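You operate a simulated robot arm through the tools that you are given. There is no shell and no other tool.

You are at the controls of a simulated robot arm. One attempt, no reset.

Task
Wipe the dust off the blue sample, then glue its middle with the gluing block.
Fine: wiping block for the dust; both blocks back where they stood, glue box shut again. Set down upright: wiping block, gluing block. A coat counts when it lies all over at full strength: go over it till it gets no stronger. What is to be rubbed or washed off counts as gone when no trace of it is left.

Only the result counts: the job must be done as asked and must still hold three seconds after the hand-in. Knocking over, shifting, dropping, spilling or breaking anything else fails it.

Robot
A 6-joint arm with a two-finger parallel gripper, fixed in place. Base frame: the origin is at the foot of the arm, x ahead of it, y to its left, z up; the work surface is at about z = 0.76. Lengths are in m, angles in rad, forces in N, time in s.
With the tool pointing down near the work surface it reaches from about 0.46 to 0.86 m from the base axis. Its first joint turns from -2.007 to 2.007 rad. Payload 4.2 kg.
Tool frame: the origin (TCP) lies between the finger pads and is the grasp point; the fingertips stand 0.023 m ahead of it; z points along the fingers, y is the line along which they close. Largest opening 0.094 m; finger width 0.038, thickness 0.01; the body of the gripper, 0.054 by 0.096 m, starts 0.039 m behind the TCP.
Orientation is told as [roll, pitch, yaw] about the base's x, y, z axes, in that order, counted from this pose: with the fingers straight down and closing along the base's y, the tool's x points along the base's -x, its y along +y and its z along -z.

Tools
- The arm moves only by the tool jog_arm. Its arguments are lists of equal length, an entry for each row: "fingers": the opening in per cent of the stroke, from 0 (shut) to 100 (fully open); "translation": the shift along the tool's x, y, z in units of 20 mm (1.0 is 20 mm), a list of three; "angular": the turn, a rotation vector about the tool's x, y, z in units of 8 degrees (1.0 is 8 degrees), a list of three. In form: {"fingers": [fingers, ...], "translation": [[dx, dy, dz], ...], "angular": [[rx, ry, rz], ...]}. A call has 1 to 20 rows; each row shifts and turns the commanded pose from where the row before left it, along the tool's axes as they then stand. A call with a number of a shift or a turn outside -1 to 1 is refused whole. A row lasts 0.2 s, in which the tool goes at most 0.05 m and 0.15 rad; a call with a longer step from one row to the next is refused whole, and so is a gripper value outside its range. Where a pose cannot be reached the arm comes as near as it can. A force on the tool above 40 N (or 10 N above the force at the start of the call, whichever is more), or a blocked arm, ends the call early, and 0.2 s more pass. Each finger travels about 0.108 m/s and halts on what it meets, pressing with about 31 N; the grip force reading is that of the motor and also rises with nothing between the fingers. The clock runs only during rows and for 0.2 s after the last one: add rows that do not move to give the fingers time. It gives the time, the measured TCP pose, the force on the tool (base axes), the opening and the grip force at its end, in the units of the frame above (readings bear some noise), with the torque about the TCP (base axes, N m) and any sound that the robot's microphone picked up.
- Cameras (640 x 400 px; columns grow to the right, rows downward): "scene" is fixed at [0.2171, -0.4999, 1.3687]; the picture's right is [0.55, -0.83, 0.00], its down [-0.56, -0.37, -0.74] and it looks along [0.62, 0.41, -0.67] (base axes); focal length 290 px, centre (320, 200). "wrist" rides on the gripper at [0.086, 0.016, -0.075] in the tool frame; the picture's right is [-0.18, 0.98, 0.00], its down [-0.58, -0.11, -0.81] and it looks along [-0.79, -0.15, 0.59] (tool axes); focal length 243 px, centre (320, 200). There is no depth. A picture from a camera that has moved, and an enlarged one, comes with that camera's place and axes in the base frame and with its lens.
- camera(camera): a new picture of that camera. The clock stands still meanwhile.
- slide_trunk(by): slides the trunk up (or, below 0, down) by that many m; the arm rides with it, the base frame stays. It gives what a move gives, with no picture.
- zoom(camera, box): a new picture of the part [left, top, right, bottom] of that camera's present view, enlarged. The clock stands still meanwhile.
- job_done(): hands the job in; it is judged then, once.

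Places have to be worked out from the pictures, the camera data and where the tool is seen. Open the gripper and draw the arm clear of the work before you hand the job in, unless the task says otherwise.

The tools are called after "Emit:" as a command line: name --argument value ..., lists and objects as JSON in quotes. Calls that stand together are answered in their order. jog_arm: Moves the arm, as the interface text tells. Its arguments: {"type":"object","properties":{"fingers":{"type":"array","items":{"type":"number"}},"translation":{"type":"array","items":{"type":"array","items":{"type":"number"}}},"angular":{"type":"array","items":{"type":"array","items":{"type":"number"}}}},"required":["fingers","translation","angular"]} The other tools are called the same way: slide_trunk (by) slides the trunk up or down; camera (camera) takes a picture; zoom (camera, box) takes an enlarged picture of a part of a camera's view; job_done () hands the job in.

At the start:

```text
clock: 0.0
tool_pos: [0.5641, -0.2163, 1.1127]
orientation: [-0.001, 0.001, 0.0]
contact_force: [-0.6, -0.1, 0.8]
ft_torque: [-0.02, 0.03, 0.01]
gripper_width: 0.0941
grasp_force: 0.1
trunk travel left (down, up): [-0.7, 0.29]
```

scene: 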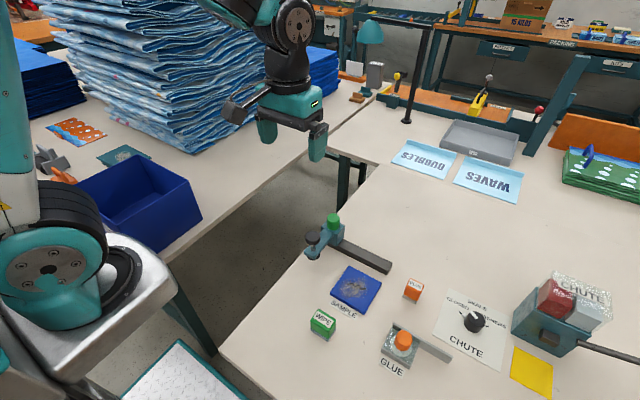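
wrist: 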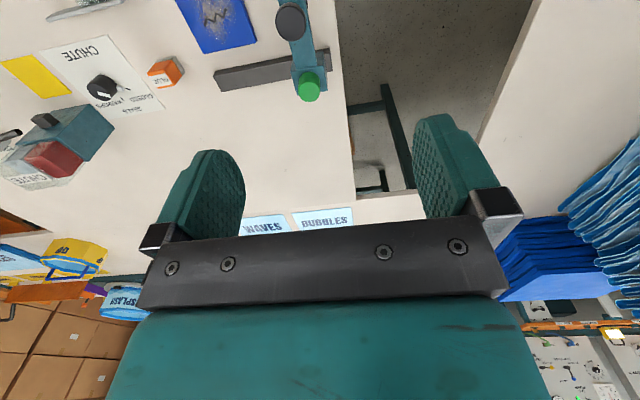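

I see the blue sample with dust, the green WIPE block, an orange block and the glue box with an orange knob. I'll look closer at them before moving.

Emit:
zoom --camera "scene" --box '[290, 200, 450, 300]'

Emit:
zoom --camera "scene" --box '[300, 290, 460, 390]'

Emit:
zoom --camera "scene" --box '[400, 250, 640, 400]'

```text
4.00 times, centred on (370, 250) of scene
camera zoom: at [0.2171, -0.4999, 1.3687], right [0.55, -0.83, 0.0], down [-0.56, -0.37, -0.74], along [0.62, 0.41, -0.67], focal length 1160 px, centre (120, 0)
```

zoom: 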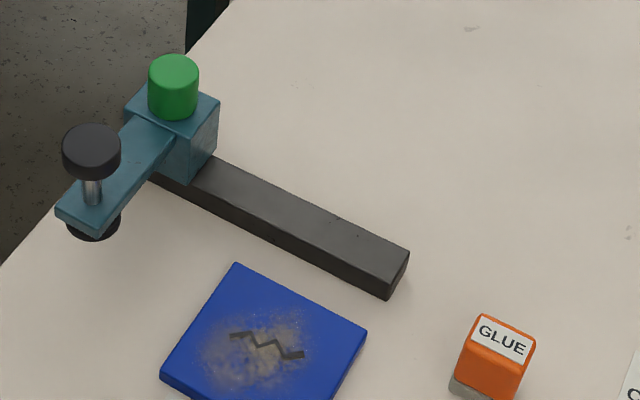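

```text
4.00 times, centred on (380, 340) of scene
camera zoom: at [0.2171, -0.4999, 1.3687], right [0.55, -0.83, 0.0], down [-0.56, -0.37, -0.74], along [0.62, 0.41, -0.67], focal length 1160 px, centre (80, -360)
```

zoom: 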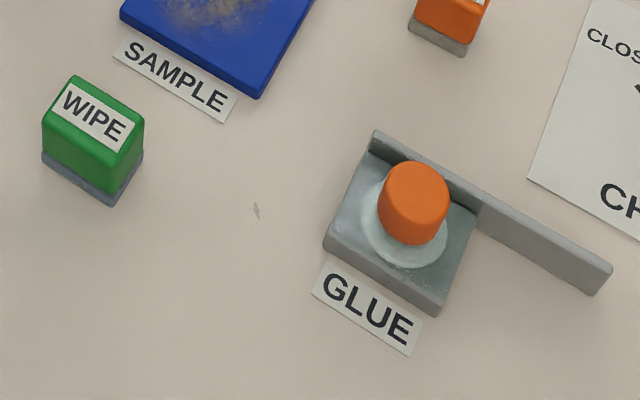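

```text
2.67 times, centred on (520, 325) of scene
camera zoom: at [0.2171, -0.4999, 1.3687], right [0.55, -0.83, 0.0], down [-0.56, -0.37, -0.74], along [0.62, 0.41, -0.67], focal length 774 px, centre (-213, -133)
```

zoom: 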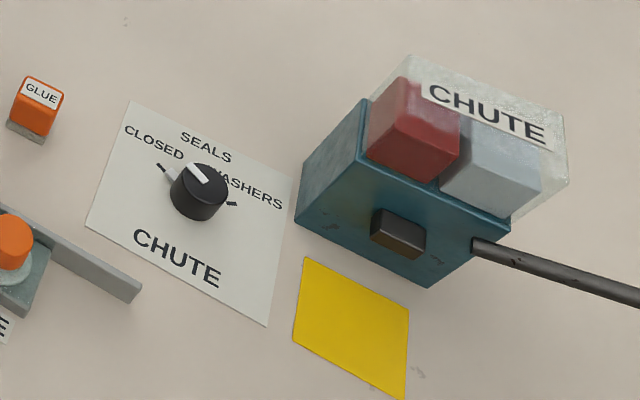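

The sample sits at about x 0.52–0.61, y -0.415 to -0.327, with the wipe block near (0.445, -0.356), the glue block near (0.625, -0.483) and the glue box near (0.50, -0.505). I'll bring the wrist camera nearer for a better look.

Emit:
jog_arm --fingers '[100, 100, 100, 100, 100, 100, 100, 100, 100, 100, 100]' --translation '[[0.655, -0.927, 0.514], [0.655, -0.927, 0.514], [0.655, -0.927, 0.514], [0.655, -0.927, 0.514], [0.655, -0.927, 0.514], [0.655, -0.927, 0.514], [0.655, -0.927, 0.514], [0.655, -0.927, 0.514], [0.655, -0.927, 0.514], [0.655, -0.927, 0.514], [0.655, -0.927, 0.514]]' --angular '[[0, 0, 0], [0, 0, 0], [0, 0, 0], [0, 0, 0], [0, 0, 0], [0, 0, 0], [0, 0, 0], [0, 0, 0], [0, 0, 0], [0, 0, 0], [0, 0, 0]]'

Emit:
camera --camera "wrist"

Emit:
camera --camera "scene"

```text
clock: 2.4
tool_pos: [0.4196, -0.4203, 0.9981]
orientation: [0.001, 0.001, 0.001]
contact_force: [0.4, 0.5, -0.7]
ft_torque: [-0.01, -0.01, -0.01]
gripper_width: 0.0938
grasp_force: 0.1
trunk travel left (down, up): [-0.7, 0.29]
```

```text
taken
camera wrist: at [0.3331, -0.4039, 1.0728], right [0.18, 0.98, 0.0], down [0.58, -0.11, 0.81], along [0.79, -0.15, -0.59], focal length 243 px, centre (320, 200)
```

wrist: 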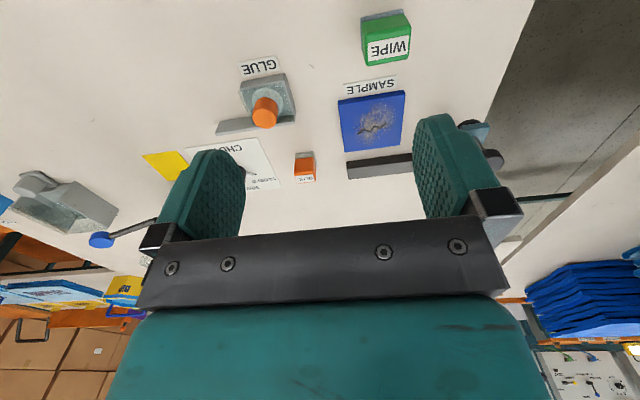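

```text
taken
```

scene: 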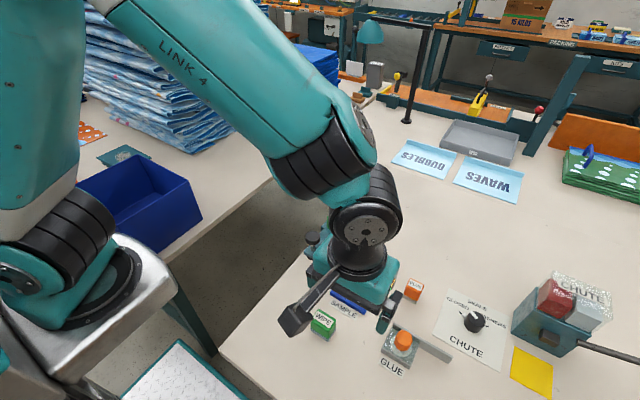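

The wrist view (upside-down) shows the working objects well; I'll zoom into each of them for geometry.

Emit:
zoom --camera "wrist" --box '[210, 50, 330, 125]'

Emit:
zoom --camera "wrist" --box '[320, 70, 440, 145]'

Emit:
zoom --camera "wrist" --box '[330, 0, 450, 75]'

Emit:
zoom --camera "wrist" --box '[260, 130, 360, 192]'

```text
5.33 times, centred on (270, 88) of wrist
camera zoom: at [0.3331, -0.4039, 1.0728], right [0.18, 0.98, 0.0], down [0.58, -0.11, 0.81], along [0.79, -0.15, -0.59], focal length 1294 px, centre (587, 800)
```

zoom: 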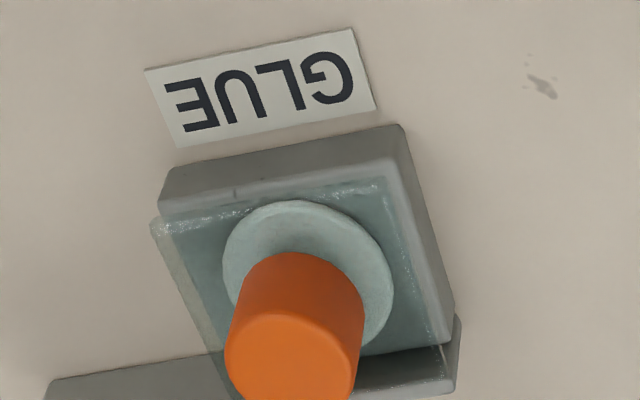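

```text
5.33 times, centred on (380, 108) of wrist
camera zoom: at [0.3331, -0.4039, 1.0728], right [0.18, 0.98, 0.0], down [0.58, -0.11, 0.81], along [0.79, -0.15, -0.59], focal length 1294 px, centre (0, 693)
```

zoom: 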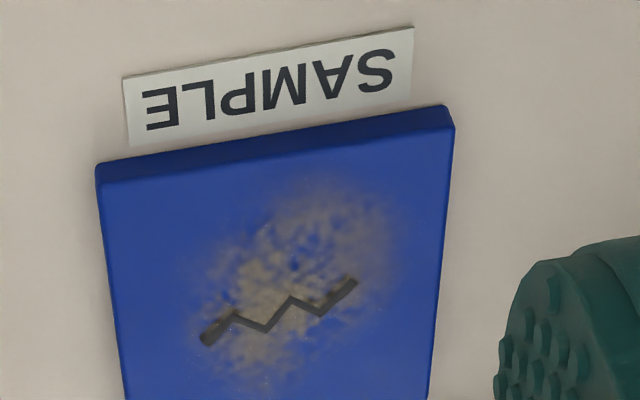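

```text
5.33 times, centred on (390, 38) of wrist
camera zoom: at [0.3331, -0.4039, 1.0728], right [0.18, 0.98, 0.0], down [0.58, -0.11, 0.81], along [0.79, -0.15, -0.59], focal length 1294 px, centre (-53, 1067)
```

zoom: 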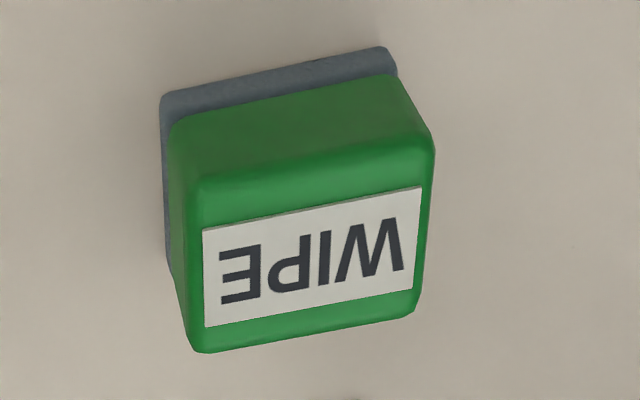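

```text
6.40 times, centred on (310, 161) of wrist
camera zoom: at [0.3331, -0.4039, 1.0728], right [0.18, 0.98, 0.0], down [0.58, -0.11, 0.81], along [0.79, -0.15, -0.59], focal length 1553 px, centre (384, 450)
```

zoom: 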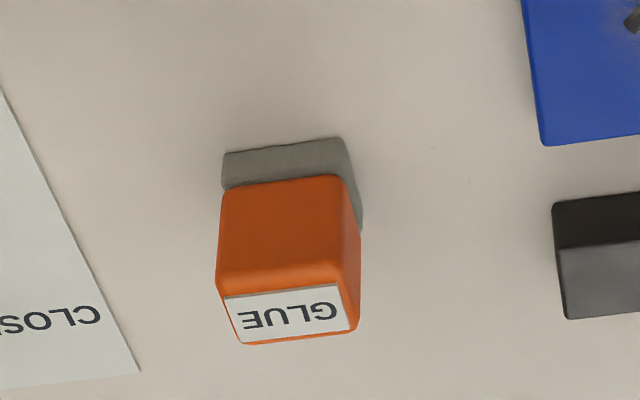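

The glue box has a translucent sliding lid with an orange knob (top about (0.497, -0.503, 0.817)) and a rail running to -y. I judge the wipe block at about (0.449, -0.357), top z about 0.806, so I'll hover above it and check.

Emit:
jog_arm --fingers '[100, 100, 100, 100, 100, 100, 100, 100]' --translation '[[-0.184, 0.396, 0.8625], [-0.184, 0.396, 0.8625], [-0.184, 0.396, 0.8625], [-0.184, 0.396, 0.8625], [-0.184, 0.396, 0.8625], [-0.184, 0.396, 0.8625], [-0.184, 0.396, 0.8625], [-0.184, 0.396, 0.8625]]' --angular '[[0, 0, 0], [0, 0, 0], [0, 0, 0], [0, 0, 0], [0, 0, 0], [0, 0, 0], [0, 0, 0], [0, 0, 0]]'

Emit:
camera --camera "wrist"

Emit:
camera --camera "scene"

```text
clock: 4.2
tool_pos: [0.4481, -0.3557, 0.8627]
orientation: [-0.001, -0.001, 0.001]
contact_force: [-0.2, 0.2, -0.2]
ft_torque: [0.03, -0.02, -0.02]
gripper_width: 0.0941
grasp_force: 0.1
trunk travel left (down, up): [-0.7, 0.29]
```

```text
taken
camera wrist: at [0.362, -0.3402, 0.9368], right [0.18, 0.98, 0.0], down [0.58, -0.11, 0.81], along [0.79, -0.15, -0.59], focal length 243 px, centre (320, 200)
```

wrist: 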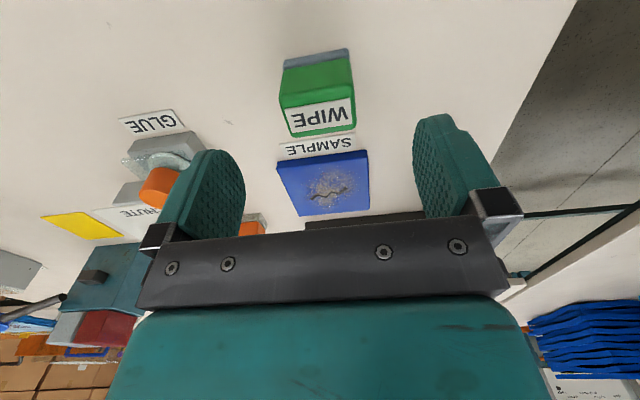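

```text
taken
```

scene: 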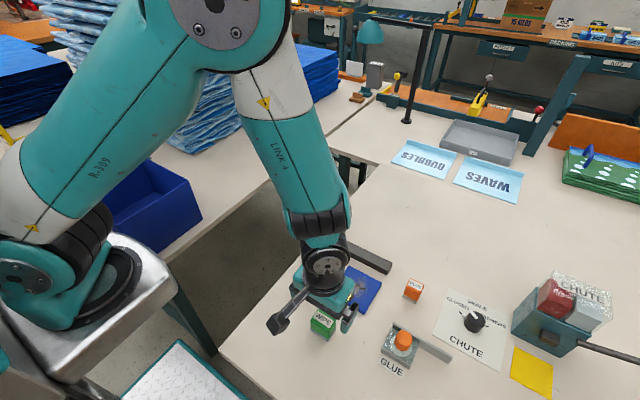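

Emit:
zoom --camera "wrist" --box '[260, 40, 380, 140]'

Emit:
zoom --camera "wrist" --box '[260, 125, 420, 225]'

```text
4.00 times, centred on (320, 90) of wrist
camera zoom: at [0.362, -0.3402, 0.9368], right [0.18, 0.98, 0.0], down [0.58, -0.11, 0.81], along [0.79, -0.15, -0.59], focal length 970 px, centre (320, 640)
```

zoom: 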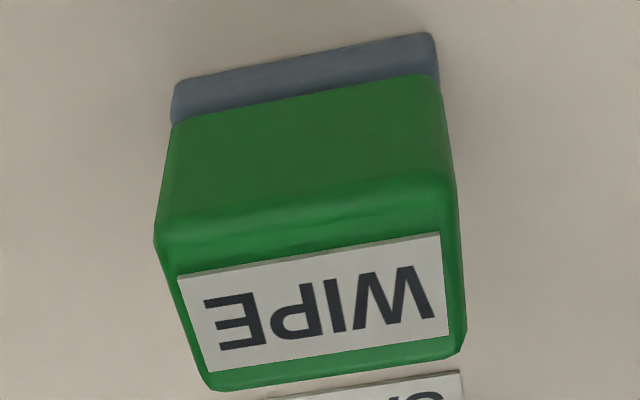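

```text
4.00 times, centred on (340, 175) of wrist
camera zoom: at [0.362, -0.3402, 0.9368], right [0.18, 0.98, 0.0], down [0.58, -0.11, 0.81], along [0.79, -0.15, -0.59], focal length 970 px, centre (240, 300)
```

zoom: 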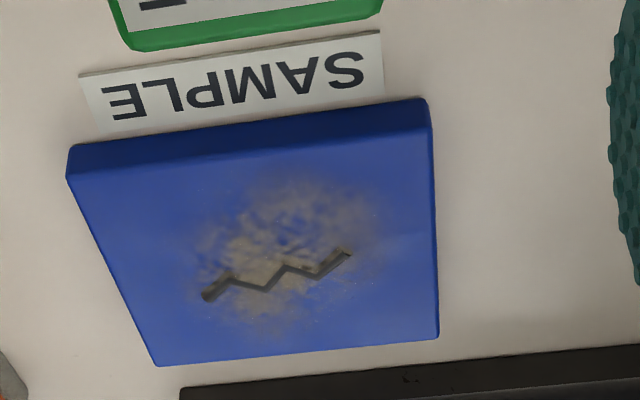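

The wipe block is centred at about (0.448, -0.357), about 0.028 × 0.044 with its top near z 0.808; the sample spans x 0.526–0.616, y -0.415 to -0.326, about 1 cm thick. I lower onto the block.

Emit:
jog_arm --fingers '[100, 100, 100, 100, 100]' --translation '[[0, -0.065, 0.8], [0, 0, 0.8], [0, 0, 0.8], [0, 0, 0.6], [0, 0, 0.25]]' --angular '[[0, 0, 0], [0, 0, 0], [0, 0, 0], [0, 0, 0], [0, 0, 0]]'

Emit:
camera --camera "wrist"

```text
clock: 5.4
tool_pos: [0.4487, -0.3575, 0.7964]
orientation: [-0.001, 0.001, -0.001]
contact_force: [-0.2, -0.4, 0.4]
ft_torque: [-0.03, -0.01, 0.01]
gripper_width: 0.094
grasp_force: 0.0
trunk travel left (down, up): [-0.7, 0.29]
```

```text
taken
camera wrist: at [0.3625, -0.3409, 0.8718], right [0.18, 0.98, 0.0], down [0.58, -0.11, 0.81], along [0.79, -0.15, -0.59], focal length 243 px, centre (320, 200)
```

wrist: 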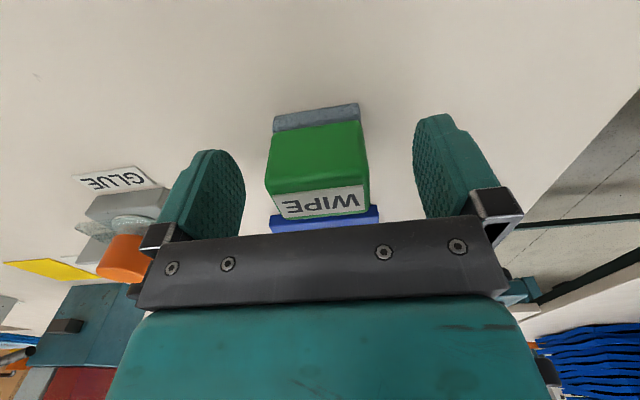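

The block is centred between the pads. I close the fingers on it.

Emit:
jog_arm --fingers '[40, 20, 0, 0, 0]' --translation '[[0, 0, 0], [0, 0, 0], [0, 0, 0], [0, 0, 0], [0, 0, 0]]' --angular '[[0, 0, 0], [0, 0, 0], [0, 0, 0], [0, 0, 0], [0, 0, 0]]'

```text
clock: 6.6
tool_pos: [0.4491, -0.3567, 0.7967]
orientation: [-0.001, 0.0, 0.0]
contact_force: [-0.7, 0.7, -0.1]
ft_torque: [0.03, -0.02, 0.0]
gripper_width: 0.0442
grasp_force: 31.1
trunk travel left (down, up): [-0.7, 0.29]
```

The block is held (width 0.044) with TCP at (0.449, -0.357, 0.797) — its home pose. I lift it, carry it over the near part of the sample and come down to just above the surface.

Emit:
jog_arm --fingers '[0, 0, 0, 0, 0, 0, 0, 0, 0, 0, 0]' --translation '[[0, 0, -0.5], [0, 0, -0.8], [0, 0, -0.8], [-0.956, 0.06, 0], [-0.956, 0.06, 0], [-0.956, 0.06, 0], [-0.956, 0.06, 0], [-0.956, 0.06, 0], [0, 0, 0.7], [0, 0, 0.6], [0, 0, 0]]' --angular '[[0, 0, 0], [0, 0, 0], [0, 0, 0], [0, 0, 0], [0, 0, 0], [0, 0, 0], [0, 0, 0], [0, 0, 0], [0, 0, 0], [0, 0, 0], [0, 0, 0]]'

Emit:
camera --camera "wrist"

Emit:
camera --camera "scene"

```text
clock: 9.0
tool_pos: [0.5465, -0.3508, 0.8129]
orientation: [-0.002, 0.001, 0.001]
contact_force: [0.2, -0.4, 0.2]
ft_torque: [0.02, 0.01, 0.0]
gripper_width: 0.0
grasp_force: 31.2
trunk travel left (down, up): [-0.7, 0.29]
```

```text
taken
camera wrist: at [0.4591, -0.3352, 0.8874], right [0.18, 0.98, 0.0], down [0.58, -0.11, 0.81], along [0.79, -0.15, -0.59], focal length 243 px, centre (320, 200)
```

wrist: 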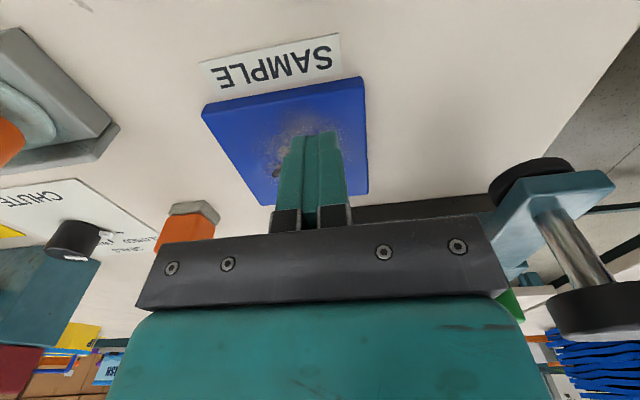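

```text
taken
```

scene: 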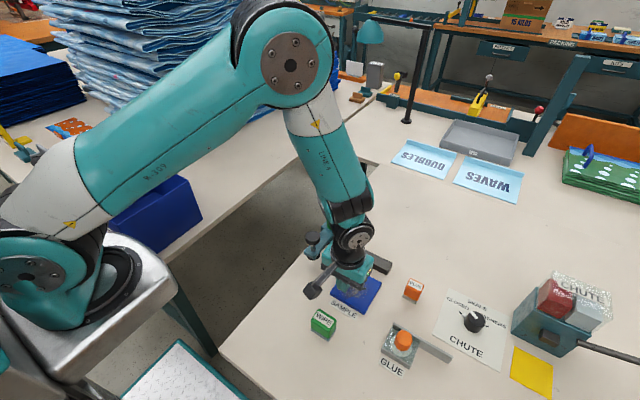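

The fingers closed to zero: the block slipped out and stayed behind. I'll check how it stands now.

Emit:
zoom --camera "scene" --box '[290, 290, 370, 350]'

Emit:
zoom --camera "scene" --box '[290, 220, 450, 320]'

Emit:
zoom --camera "wrist" --box '[180, 60, 420, 220]'

```text
6.67 times, centred on (330, 320) of scene
camera zoom: at [0.2171, -0.4999, 1.3687], right [0.55, -0.83, 0.0], down [-0.56, -0.37, -0.74], along [0.62, 0.41, -0.67], focal length 1934 px, centre (253, -600)
```

zoom: 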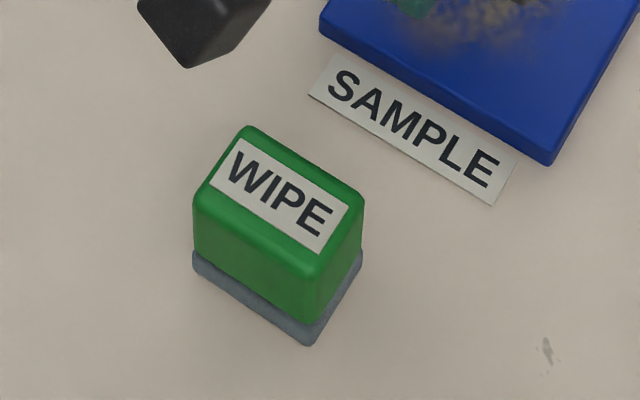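

```text
4.00 times, centred on (370, 270) of scene
camera zoom: at [0.2171, -0.4999, 1.3687], right [0.55, -0.83, 0.0], down [-0.56, -0.37, -0.74], along [0.62, 0.41, -0.67], focal length 1160 px, centre (120, -80)
```

zoom: 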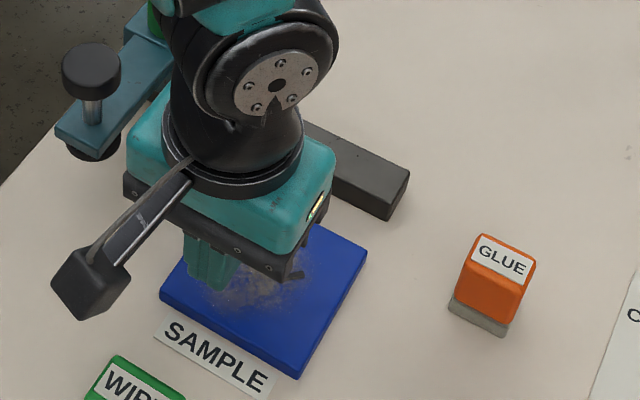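

```text
2.50 times, centred on (300, 140) of wrist
camera zoom: at [0.4591, -0.3352, 0.8874], right [0.18, 0.98, 0.0], down [0.58, -0.11, 0.81], along [0.79, -0.15, -0.59], focal length 606 px, centre (370, 350)
```

zoom: 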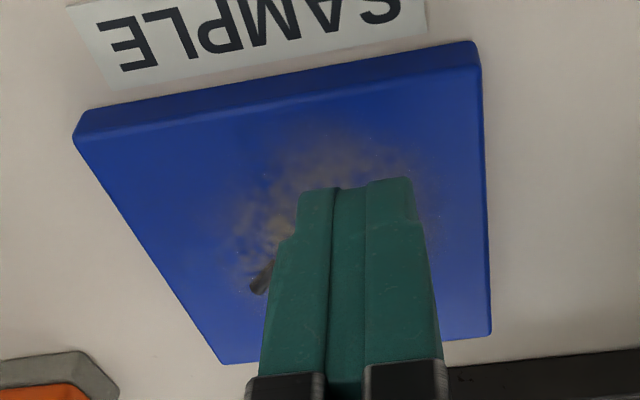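

The block still stands upright at home and the sample is untouched. I'll go back above the block with open fingers and check its position before regripping lower and slower.

Emit:
jog_arm --fingers '[0, 0, 0, 50, 100, 100, 100, 100, 100, 100]' --translation '[[0, 0, -0.9], [0, 0, -0.9], [0, 0, -0.7], [0.956, -0.05, 0], [0.956, -0.05, 0], [0.956, -0.05, 0], [0.956, -0.05, 0], [0.956, -0.05, 0], [0, 0, 0], [0, 0, 0]]' --angular '[[0, 0, 0], [0, 0, 0], [0, 0, 0], [0, 0, 0], [0, 0, 0], [0, 0, 0], [0, 0, 0], [0, 0, 0], [0, 0, 0], [0, 0, 0]]'

Emit:
zoom --camera "wrist" --box '[260, 40, 380, 140]'

```text
clock: 11.2
tool_pos: [0.4498, -0.356, 0.8615]
orientation: [-0.001, -0.001, 0.003]
contact_force: [-0.5, 0.4, 1.2]
ft_torque: [0.02, 0.0, -0.02]
gripper_width: 0.094
grasp_force: 0.0
trunk travel left (down, up): [-0.7, 0.29]
```

```text
4.00 times, centred on (320, 90) of wrist
camera zoom: at [0.3633, -0.3394, 0.9371], right [0.18, 0.98, 0.0], down [0.58, -0.11, 0.81], along [0.79, -0.15, -0.59], focal length 970 px, centre (320, 640)
```

zoom: 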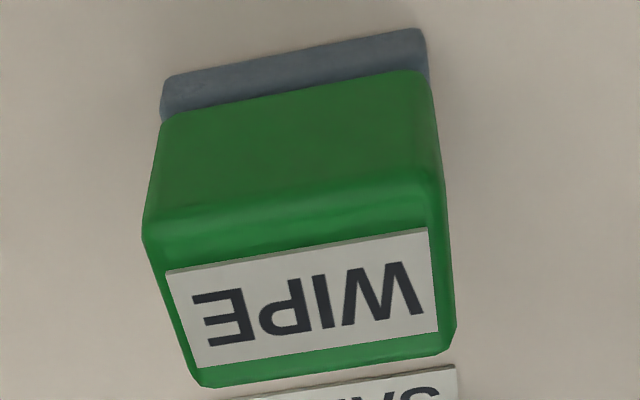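

The block hasn't moved. Its grey pad reaches up to about z 0.775 and is slightly wider, so the tips probably pinched the pad last time; I'll grip higher, TCP at about 0.804.

Emit:
jog_arm --fingers '[100, 100, 100, 100, 60, 30, 0, 0, 0, 0]' --translation '[[0.05, -0.06, 0.8], [0, 0, 0.8], [0, 0, 0.8], [0, 0, 0.45], [0, 0, 0], [0, 0, 0], [0, 0, 0], [0, 0, 0], [0, 0, 0], [0, 0, 0]]' --angular '[[0, 0, 0], [0, 0, 0], [0, 0, 0], [0, 0, 0], [0, 0, 0], [0, 0, 0], [0, 0, 0], [0, 0, 0], [0, 0, 0], [0, 0, 0]]'

Emit:
zoom --camera "wrist" --box '[220, 80, 460, 240]'

```text
clock: 13.4
tool_pos: [0.4489, -0.3569, 0.8054]
orientation: [0.0, 0.0, -0.001]
contact_force: [-0.8, -0.1, -0.3]
ft_torque: [0.01, -0.01, -0.02]
gripper_width: 0.0441
grasp_force: 30.6
trunk travel left (down, up): [-0.7, 0.29]
```

```text
2.50 times, centred on (340, 160) of wrist
camera zoom: at [0.3616, -0.3412, 0.8807], right [0.18, 0.98, 0.0], down [0.58, -0.11, 0.81], along [0.79, -0.15, -0.59], focal length 606 px, centre (270, 300)
```

zoom: 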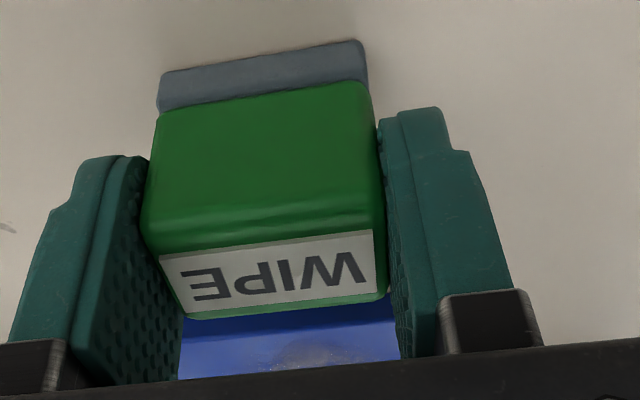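

The fingers now hold the green body. I lift gently by about 6 mm and read the forces.

Emit:
jog_arm --fingers '[0, 0, 0, 0]' --translation '[[0, 0, -0.05], [0, 0, -0.1], [0, 0, -0.15], [0, 0, 0]]' --angular '[[0, 0, 0], [0, 0, 0], [0, 0, 0], [0, 0, 0]]'

Emit:
zoom --camera "wrist" --box '[220, 80, 460, 240]'

```text
clock: 14.4
tool_pos: [0.4492, -0.3569, 0.8125]
orientation: [0.001, 0.0, 0.001]
contact_force: [-0.6, -0.2, 0.1]
ft_torque: [-0.01, 0.04, 0.01]
gripper_width: 0.0441
grasp_force: 31.4
trunk travel left (down, up): [-0.7, 0.29]
```

```text
2.50 times, centred on (340, 160) of wrist
camera zoom: at [0.3617, -0.3414, 0.8868], right [0.18, 0.98, 0.0], down [0.58, -0.11, 0.81], along [0.79, -0.15, -0.59], focal length 606 px, centre (270, 300)
```

zoom: 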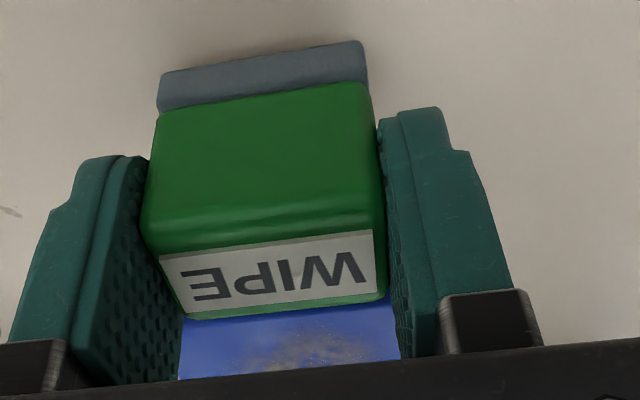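

The block comes up with the gripper this time. I lift further at moderate speed and carry it over the sample to just above contact (expected contact TCP z about 0.8155).

Emit:
jog_arm --fingers '[0, 0, 0, 0, 0, 0, 0, 0, 0, 0, 0, 0, 0, 0, 0, 0, 0, 0]' --translation '[[0, 0, -0.3], [0, 0, -0.5], [0, 0, -0.5], [0, 0, -0.2], [-0.3, 0.02, 0], [-0.5, 0.04, 0], [-0.6, 0.04, 0], [-0.6, 0.04, 0], [-0.6, 0.04, 0], [-0.6, 0.04, 0], [-0.6, 0.04, 0], [-0.5, 0.04, 0], [-0.3, 0.02, 0], [0, 0, 0.3], [0, 0, 0.3], [0, 0, 0.3], [0, 0, 0.1], [0, 0, 0]]' --angular '[[0, 0, 0], [0, 0, 0], [0, 0, 0], [0, 0, 0], [0, 0, 0], [0, 0, 0], [0, 0, 0], [0, 0, 0], [0, 0, 0], [0, 0, 0], [0, 0, 0], [0, 0, 0], [0, 0, 0], [0, 0, 0], [0, 0, 0], [0, 0, 0], [0, 0, 0], [0, 0, 0]]'

Emit:
camera --camera "wrist"

```text
clock: 18.2
tool_pos: [0.5397, -0.3516, 0.8223]
orientation: [0.0, 0.0, 0.001]
contact_force: [-0.5, -0.3, -0.8]
ft_torque: [0.01, -0.01, 0.02]
gripper_width: 0.0442
grasp_force: 31.1
trunk travel left (down, up): [-0.7, 0.29]
```

```text
taken
camera wrist: at [0.4527, -0.3349, 0.8968], right [0.18, 0.98, 0.0], down [0.58, -0.11, 0.81], along [0.79, -0.15, -0.59], focal length 243 px, centre (320, 200)
```

wrist: 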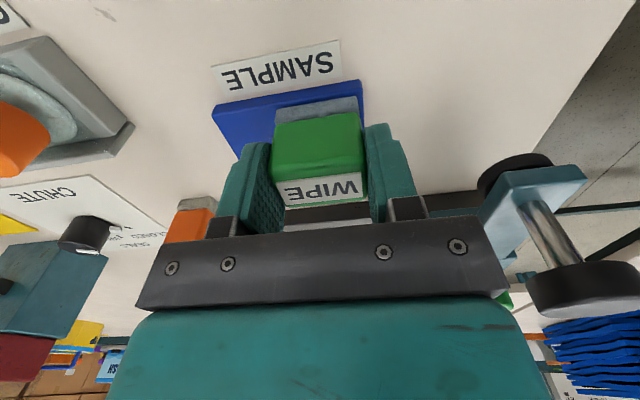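

The block is held above the sample's near-left part. I lower in millimetre steps to find contact.

Emit:
jog_arm --fingers '[0, 0, 0, 0, 0]' --translation '[[0, 0, 0.1], [0, 0, 0.1], [0, 0, 0.05], [0, 0, 0.05], [0, 0, 0]]' --angular '[[0, 0, 0], [0, 0, 0], [0, 0, 0], [0, 0, 0], [0, 0, 0]]'

```text
clock: 19.4
tool_pos: [0.5397, -0.3506, 0.817]
orientation: [0.0, -0.001, 0.001]
contact_force: [-4.1, 5.0, 24.7]
ft_torque: [0.14, 0.1, -0.01]
gripper_width: 0.0442
grasp_force: 31.2
trunk travel left (down, up): [-0.7, 0.29]
```

Contact at about z 0.817 with 25 N, more than I need. I ease up about 1.5 mm.

Emit:
jog_arm --fingers '[0, 0]' --translation '[[0, 0, -0.07], [0, 0, 0]]' --angular '[[0, 0, 0], [0, 0, 0]]'

```text
clock: 20.0
tool_pos: [0.5403, -0.3501, 0.8171]
orientation: [-0.001, 0.0, 0.0]
contact_force: [0.0, 1.1, 4.6]
ft_torque: [-0.02, -0.06, -0.01]
gripper_width: 0.0441
grasp_force: 30.9
trunk travel left (down, up): [-0.7, 0.29]
```

About 5 N now — a good light wiping pressure. I make one sweep out and back along x, then check dust and sample position.

Emit:
jog_arm --fingers '[0, 0, 0, 0, 0, 0, 0, 0, 0, 0, 0, 0, 0, 0, 0, 0, 0]' --translation '[[-0.2, 0, 0.015], [-0.4, 0, 0], [-0.4, 0, 0], [-0.5, 0, 0], [-0.5, 0, 0], [-0.5, 0, 0], [-0.4, 0, 0], [-0.2, 0, 0], [0.2, 0, 0], [0.4, 0, 0], [0.5, 0, 0], [0.5, 0, 0], [0.5, 0, 0], [0.4, 0, 0], [0.4, 0, 0], [0.2, 0, 0], [0, 0, 0]]' --angular '[[0, 0, 0], [0, 0, 0], [0, 0, 0], [0, 0, 0], [0, 0, 0], [0, 0, 0], [0, 0, 0], [0, 0, 0], [0, 0, 0], [0, 0, 0], [0, 0, 0], [0, 0, 0], [0, 0, 0], [0, 0, 0], [0, 0, 0], [0, 0, 0], [0, 0, 0]]'

Emit:
camera --camera "wrist"

Emit:
zoom --camera "scene" --box '[290, 220, 450, 320]'

```text
clock: 23.6
tool_pos: [0.5409, -0.3518, 0.8168]
orientation: [0.001, 0.0, 0.0]
contact_force: [0.2, 0.4, 1.7]
ft_torque: [-0.03, -0.08, 0.0]
gripper_width: 0.0442
grasp_force: 31.1
trunk travel left (down, up): [-0.7, 0.29]
```

```text
taken
camera wrist: at [0.4543, -0.3352, 0.8918], right [0.18, 0.98, 0.0], down [0.58, -0.11, 0.81], along [0.79, -0.15, -0.59], focal length 243 px, centre (320, 200)
```

wrist: 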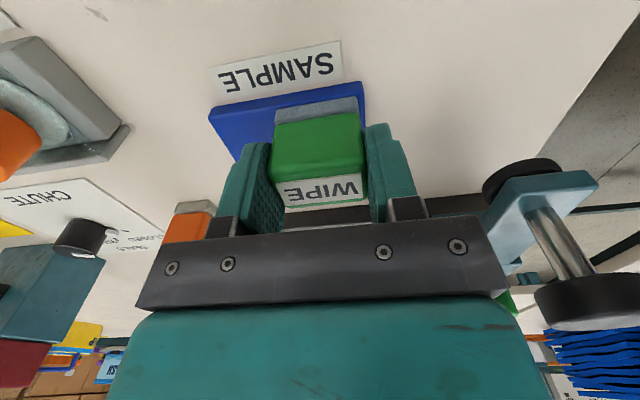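

```text
4.00 times, centred on (370, 270) of scene
camera zoom: at [0.2171, -0.4999, 1.3687], right [0.55, -0.83, 0.0], down [-0.56, -0.37, -0.74], along [0.62, 0.41, -0.67], focal length 1160 px, centre (120, -80)
```

zoom: 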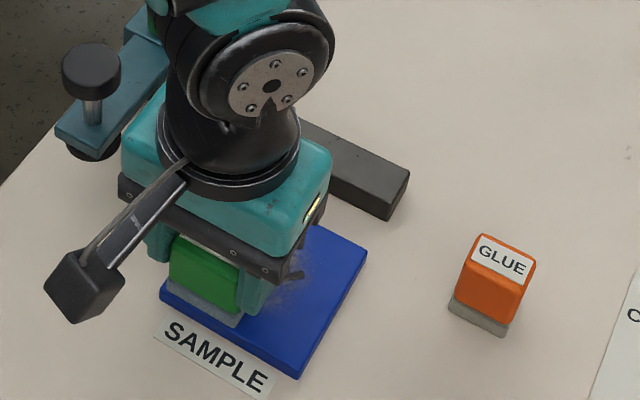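

The sample hasn't moved. I press a touch more and sweep further lanes toward -y.

Emit:
jog_arm --fingers '[0, 0, 0, 0, 0, 0, 0, 0, 0, 0, 0, 0, 0, 0, 0, 0, 0, 0, 0, 0]' --translation '[[0, 0, 0.025], [0, -0.65, 0], [-0.3, 0, 0], [-0.6, 0, 0], [-0.7, 0, 0], [-0.7, 0, 0], [-0.5, 0, 0], [-0.3, 0, 0], [0, -0.65, 0], [0.3, 0, 0], [0.6, 0, 0], [0.7, 0, 0], [0.7, 0, 0], [0.5, 0, 0], [0.3, 0, 0], [0, -0.65, 0], [-0.6, 0, 0], [-0.7, 0, 0], [-0.7, 0, 0], [-0.6, 0, 0]]' --angular '[[0, 0, 0], [0, 0, 0], [0, 0, 0], [0, 0, 0], [0, 0, 0], [0, 0, 0], [0, 0, 0], [0, 0, 0], [0, 0, 0], [0, 0, 0], [0, 0, 0], [0, 0, 0], [0, 0, 0], [0, 0, 0], [0, 0, 0], [0, 0, 0], [0, 0, 0], [0, 0, 0], [0, 0, 0], [0, 0, 0]]'

Emit:
camera --camera "wrist"

Emit:
zoom --camera "scene" --box '[290, 220, 450, 320]'

```text
clock: 27.8
tool_pos: [0.5928, -0.3883, 0.8172]
orientation: [-0.001, 0.001, 0.002]
contact_force: [-1.2, -0.3, 6.0]
ft_torque: [-0.06, -0.03, 0.0]
gripper_width: 0.044
grasp_force: 31.1
trunk travel left (down, up): [-0.7, 0.29]
```

```text
taken
camera wrist: at [0.5061, -0.3734, 0.8916], right [0.18, 0.98, 0.0], down [0.58, -0.11, 0.81], along [0.79, -0.15, -0.59], focal length 243 px, centre (320, 200)
```

wrist: 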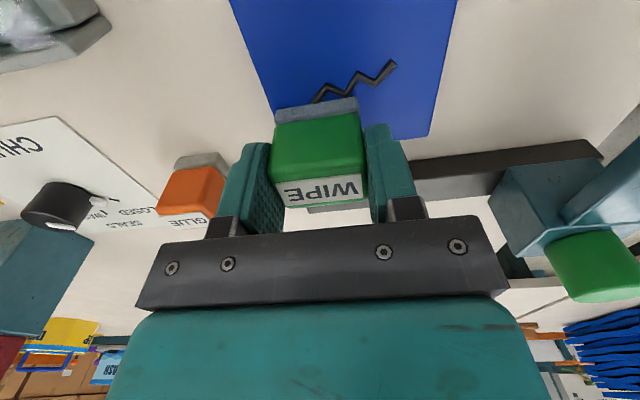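

```text
4.00 times, centred on (370, 270) of scene
camera zoom: at [0.2171, -0.4999, 1.3687], right [0.55, -0.83, 0.0], down [-0.56, -0.37, -0.74], along [0.62, 0.41, -0.67], focal length 1160 px, centre (120, -80)
```

zoom: 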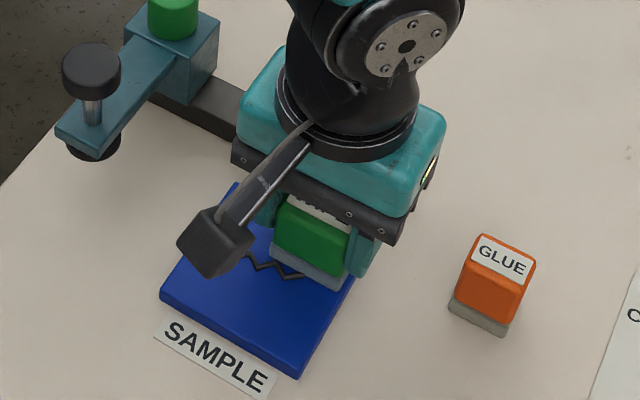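

Nearly all dust is gone and the sample is still in place. I go around again, covering the edges of the patch.

Emit:
jog_arm --fingers '[0, 0, 0, 0, 0, 0, 0, 0, 0, 0, 0, 0, 0, 0, 0, 0, 0, 0, 0, 0]' --translation '[[-0.5, 0, 0], [0, 0.5, 0], [0, 0.7, 0], [0, 0.7, 0], [0.6, 0, 0], [0.8, 0, 0], [0.8, 0, 0], [0.8, 0, 0], [0.4, 0, 0], [0, -0.5, 0], [0, -0.7, 0], [0, -0.7, 0], [-0.6, 0, 0], [-0.8, 0, 0], [0, 0.5, 0], [0, 0.7, 0], [0, 0.7, 0], [-0.7, 0, 0], [0, -0.9, 0], [0, -0.9, 0]]' --angular '[[0, 0, 0], [0, 0, 0], [0, 0, 0], [0, 0, 0], [0, 0, 0], [0, 0, 0], [0, 0, 0], [0, 0, 0], [0, 0, 0], [0, 0, 0], [0, 0, 0], [0, 0, 0], [0, 0, 0], [0, 0, 0], [0, 0, 0], [0, 0, 0], [0, 0, 0], [0, 0, 0], [0, 0, 0], [0, 0, 0]]'

Emit:
zoom --camera "scene" --box '[290, 220, 450, 320]'

```text
clock: 32.0
tool_pos: [0.5757, -0.3891, 0.8165]
orientation: [0.0, -0.001, 0.002]
contact_force: [0.2, 1.0, 6.1]
ft_torque: [0.04, -0.12, 0.05]
gripper_width: 0.0442
grasp_force: 31.4
trunk travel left (down, up): [-0.7, 0.29]
```

```text
4.00 times, centred on (370, 270) of scene
camera zoom: at [0.2171, -0.4999, 1.3687], right [0.55, -0.83, 0.0], down [-0.56, -0.37, -0.74], along [0.62, 0.41, -0.67], focal length 1160 px, centre (120, -80)
```

zoom: 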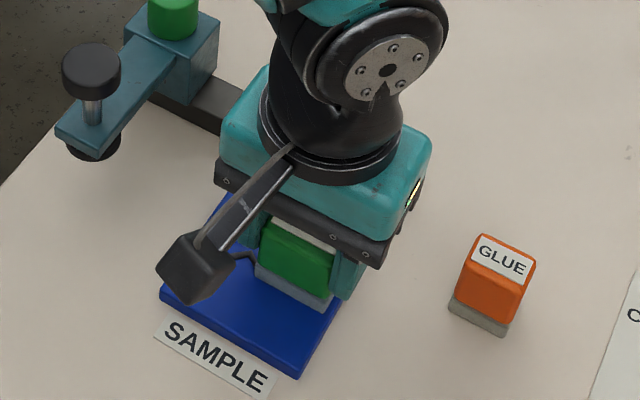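

Force stays about 6 N and the visible area looks clean. I lift and carry the block back above its home spot, then inspect the sample.

Emit:
jog_arm --fingers '[0, 0, 0, 0, 0, 0, 0, 0, 0, 0, 0, 0, 0, 0, 0, 0]' --translation '[[0, 0, -0.2], [0, 0, -0.5], [0, 0, -0.5], [0.3, 0.07, 0], [0.5, 0.12, 0], [0.6, 0.14, 0], [0.7, 0.17, 0], [0.7, 0.17, 0], [0.7, 0.17, 0], [0.7, 0.17, 0], [0.7, 0.17, 0], [0.6, 0.14, 0], [0.5, 0.12, 0], [0.3, 0.07, 0], [0.1, 0.02, 0], [0, 0, 0]]' --angular '[[0, 0, 0], [0, 0, 0], [0, 0, 0], [0, 0, 0], [0, 0, 0], [0, 0, 0], [0, 0, 0], [0, 0, 0], [0, 0, 0], [0, 0, 0], [0, 0, 0], [0, 0, 0], [0, 0, 0], [0, 0, 0], [0, 0, 0], [0, 0, 0]]'

Emit:
camera --camera "wrist"

Emit:
zoom --camera "scene" --box '[320, 250, 400, 320]'

```text
clock: 35.4
tool_pos: [0.4477, -0.3574, 0.8401]
orientation: [-0.002, 0.0, 0.001]
contact_force: [0.1, -0.3, -0.3]
ft_torque: [0.0, -0.02, 0.03]
gripper_width: 0.0442
grasp_force: 31.3
trunk travel left (down, up): [-0.7, 0.29]
```

```text
taken
camera wrist: at [0.361, -0.3411, 0.9152], right [0.18, 0.98, 0.0], down [0.58, -0.11, 0.81], along [0.79, -0.15, -0.59], focal length 243 px, centre (320, 200)
```

wrist: 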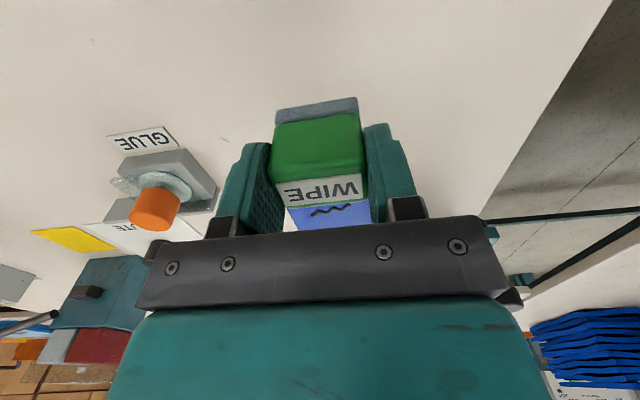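

```text
5.71 times, centred on (360, 285) of scene
camera zoom: at [0.2171, -0.4999, 1.3687], right [0.55, -0.83, 0.0], down [-0.56, -0.37, -0.74], along [0.62, 0.41, -0.67], focal length 1658 px, centre (91, -286)
```

zoom: 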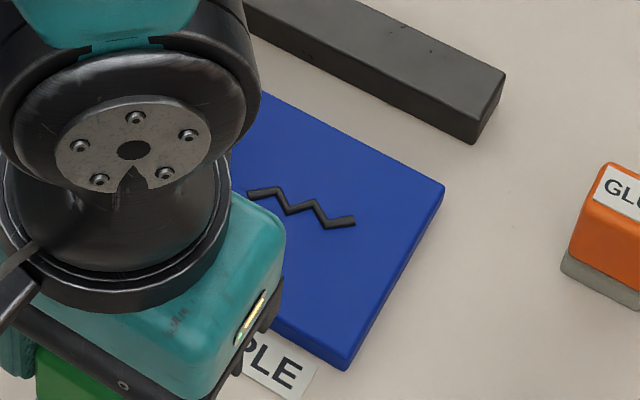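

What is visible of the sample is clean. I shift aside with the block still held to inspect the whole surface with the wrist camera.

Emit:
jog_arm --fingers '[0, 0, 0, 0, 0, 0, 0, 0, 0]' --translation '[[0, -0.3, -0.5], [0, -0.6, -0.8], [0, -0.7, -0.8], [0, -0.7, -0.4], [0, -0.7, 0], [0, -0.7, 0], [0, -0.7, 0], [0, -0.4, 0], [0, 0, 0]]' --angular '[[0, 0, 0], [0, 0, 0], [0, 0, 0], [0, 0, 0], [0, 0, 0], [0, 0, 0], [0, 0, 0], [0, 0, 0], [0, 0, 0]]'

Emit:
camera --camera "wrist"

Emit:
zoom --camera "scene" --box '[320, 250, 400, 320]'

```text
clock: 37.4
tool_pos: [0.4487, -0.4544, 0.8905]
orientation: [-0.001, 0.0, 0.001]
contact_force: [0.5, -0.3, -0.1]
ft_torque: [0.03, 0.0, 0.0]
gripper_width: 0.0442
grasp_force: 31.2
trunk travel left (down, up): [-0.7, 0.29]
```

```text
taken
camera wrist: at [0.3615, -0.4379, 0.9653], right [0.18, 0.98, 0.0], down [0.58, -0.11, 0.81], along [0.79, -0.15, -0.59], focal length 243 px, centre (320, 200)
```

wrist: 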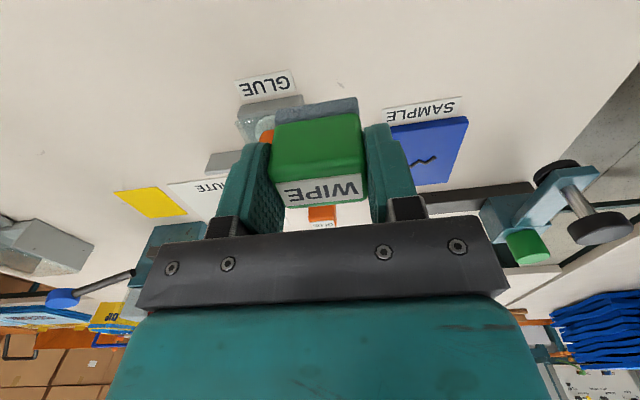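

```text
5.71 times, centred on (360, 285) of scene
camera zoom: at [0.2171, -0.4999, 1.3687], right [0.55, -0.83, 0.0], down [-0.56, -0.37, -0.74], along [0.62, 0.41, -0.67], focal length 1658 px, centre (91, -286)
```

zoom: 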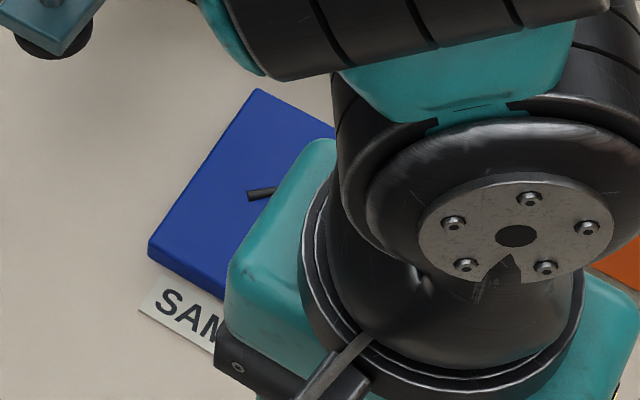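

Emit:
zoom --camera "wrist" --box '[370, 90, 490, 200]'

```text
3.64 times, centred on (430, 145) of wrist
camera zoom: at [0.3615, -0.4379, 0.9653], right [0.18, 0.98, 0.0], down [0.58, -0.11, 0.81], along [0.79, -0.15, -0.59], focal length 882 px, centre (-80, 400)
```

zoom: 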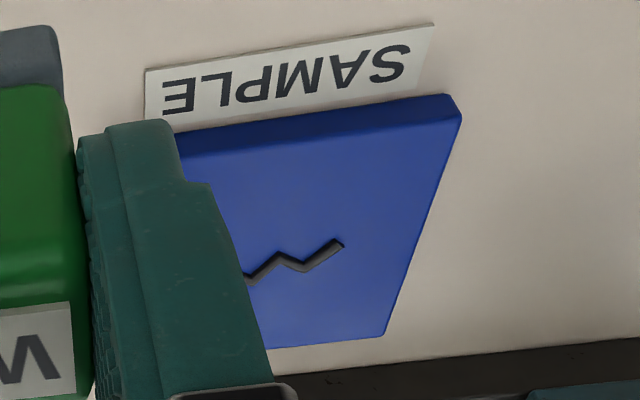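

The sample is clean all over, with just the dark crack mark left. I carry the wiping block back over its home spot and lower it to just above the table.

Emit:
jog_arm --fingers '[0, 0, 0, 0, 0, 0, 0, 0, 0, 0, 0, 0, 0, 0, 0, 0]' --translation '[[0, 0.3, 0], [0, 0.6, 0], [0, 0.7, 0], [0, 0.7, 0], [0, 0.7, 0], [0, 0.7, 0], [0, 0.7, 0], [0, 0.4, 0], [0, 0, 0.5], [0, 0, 0.7], [0, 0, 0.7], [0, 0, 0.7], [0, 0, 0.7], [0, 0, 0.5], [0, 0, 0.3], [0, 0, 0]]' --angular '[[0, 0, 0], [0, 0, 0], [0, 0, 0], [0, 0, 0], [0, 0, 0], [0, 0, 0], [0, 0, 0], [0, 0, 0], [0, 0, 0], [0, 0, 0], [0, 0, 0], [0, 0, 0], [0, 0, 0], [0, 0, 0], [0, 0, 0], [0, 0, 0]]'

Emit:
camera --camera "wrist"

```text
clock: 40.8
tool_pos: [0.4487, -0.3578, 0.8093]
orientation: [0.0, -0.001, -0.001]
contact_force: [-0.1, -0.3, -1.0]
ft_torque: [0.04, -0.03, 0.0]
gripper_width: 0.0442
grasp_force: 31.1
trunk travel left (down, up): [-0.7, 0.29]
```

```text
taken
camera wrist: at [0.3617, -0.3417, 0.8838], right [0.18, 0.98, 0.0], down [0.58, -0.11, 0.81], along [0.79, -0.15, -0.59], focal length 243 px, centre (320, 200)
```

wrist: 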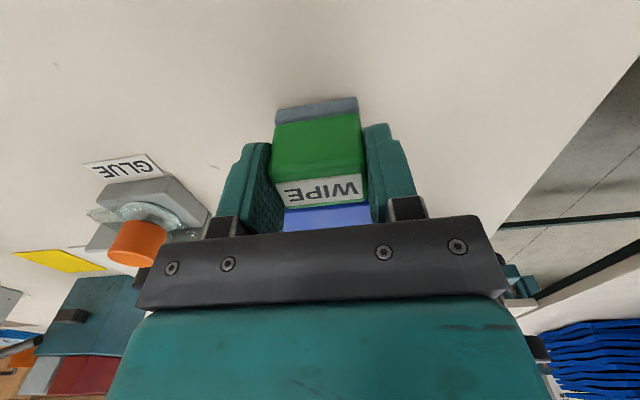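

I lower the last couple of millimetres in small steps until the force rises.

Emit:
jog_arm --fingers '[0, 0, 0, 0]' --translation '[[0, 0, 0.05], [0, 0, 0.04], [0, 0, 0.02], [0, 0, 0]]' --angular '[[0, 0, 0], [0, 0, 0], [0, 0, 0], [0, 0, 0]]'

```text
clock: 41.8
tool_pos: [0.4483, -0.3581, 0.8062]
orientation: [-0.001, 0.001, 0.0]
contact_force: [0.2, -0.4, -0.4]
ft_torque: [-0.01, 0.0, -0.02]
gripper_width: 0.0443
grasp_force: 31.5
trunk travel left (down, up): [-0.7, 0.29]
```

Emit:
jog_arm --fingers '[0, 0, 0]' --translation '[[0, 0, 0.02], [0, 0, 0.02], [0, 0, 0]]' --angular '[[0, 0, 0], [0, 0, 0], [0, 0, 0]]'

```text
clock: 42.6
tool_pos: [0.4477, -0.3569, 0.8064]
orientation: [0.001, -0.001, 0.002]
contact_force: [-0.2, 0.9, 0.0]
ft_torque: [-0.01, 0.01, 0.0]
gripper_width: 0.0441
grasp_force: 31.2
trunk travel left (down, up): [-0.7, 0.29]
```

Still no contact force at about z 0.806. I go on in half-millimetre steps.

Emit:
jog_arm --fingers '[0, 0, 0]' --translation '[[0, 0, 0.025], [0, 0, 0.025], [0, 0, 0]]' --angular '[[0, 0, 0], [0, 0, 0], [0, 0, 0]]'

```text
clock: 43.4
tool_pos: [0.4477, -0.3581, 0.8048]
orientation: [0.001, -0.001, 0.001]
contact_force: [1.5, 1.4, 6.3]
ft_torque: [0.09, -0.11, 0.02]
gripper_width: 0.0441
grasp_force: 31.4
trunk travel left (down, up): [-0.7, 0.29]
```

Contact at about 6 N: the block stands on the table. I ease off slightly, open the fingers and rise straight up.

Emit:
jog_arm --fingers '[0, 60, 100, 100, 100, 100, 100, 100, 100]' --translation '[[0, 0, -0.015], [0, 0, 0], [0, 0, 0], [0, 0, 0], [0, 0, -0.5], [0, 0, -0.8], [0, 0, -0.9], [0, 0, -0.9], [0, 0, -0.4]]' --angular '[[0, 0, 0], [0, 0, 0], [0, 0, 0], [0, 0, 0], [0, 0, 0], [0, 0, 0], [0, 0, 0], [0, 0, 0], [0, 0, 0]]'

Emit:
camera --camera "wrist"

Emit:
zoom --camera "wrist" --box '[260, 40, 380, 140]'

Emit:
zoom --camera "wrist" --box '[260, 125, 420, 225]'

```text
clock: 45.4
tool_pos: [0.4488, -0.3582, 0.8745]
orientation: [0.0, 0.001, 0.001]
contact_force: [-0.3, -0.1, -0.1]
ft_torque: [0.01, -0.02, -0.03]
gripper_width: 0.094
grasp_force: 0.1
trunk travel left (down, up): [-0.7, 0.29]
```

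```text
taken
camera wrist: at [0.3617, -0.3411, 0.9502], right [0.18, 0.98, 0.0], down [0.58, -0.11, 0.81], along [0.79, -0.15, -0.59], focal length 243 px, centre (320, 200)
```

wrist: 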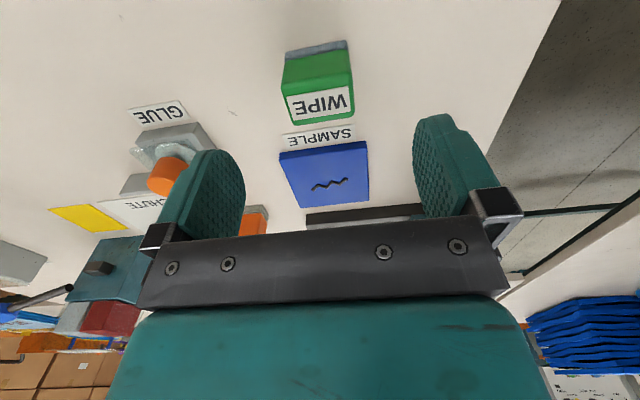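

```text
4.00 times, centred on (320, 90) of wrist
camera zoom: at [0.3617, -0.3411, 0.9502], right [0.18, 0.98, 0.0], down [0.58, -0.11, 0.81], along [0.79, -0.15, -0.59], focal length 970 px, centre (320, 640)
```

zoom: 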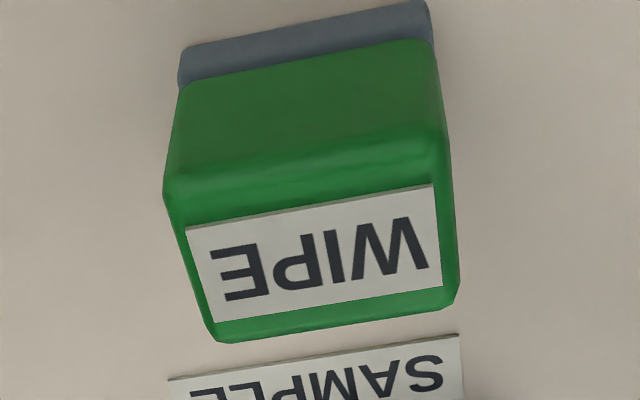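

```text
4.00 times, centred on (340, 175) of wrist
camera zoom: at [0.3617, -0.3411, 0.9502], right [0.18, 0.98, 0.0], down [0.58, -0.11, 0.81], along [0.79, -0.15, -0.59], focal length 970 px, centre (240, 300)
```

zoom: 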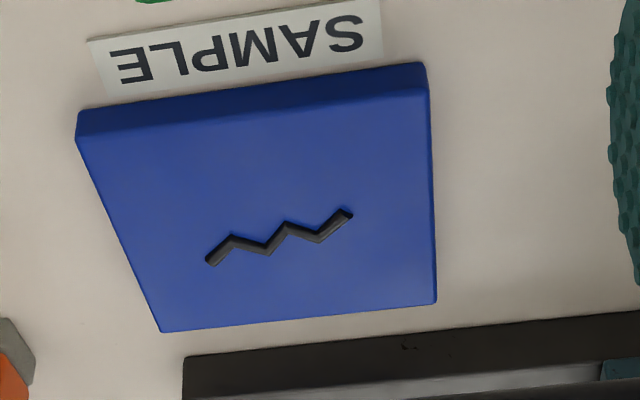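

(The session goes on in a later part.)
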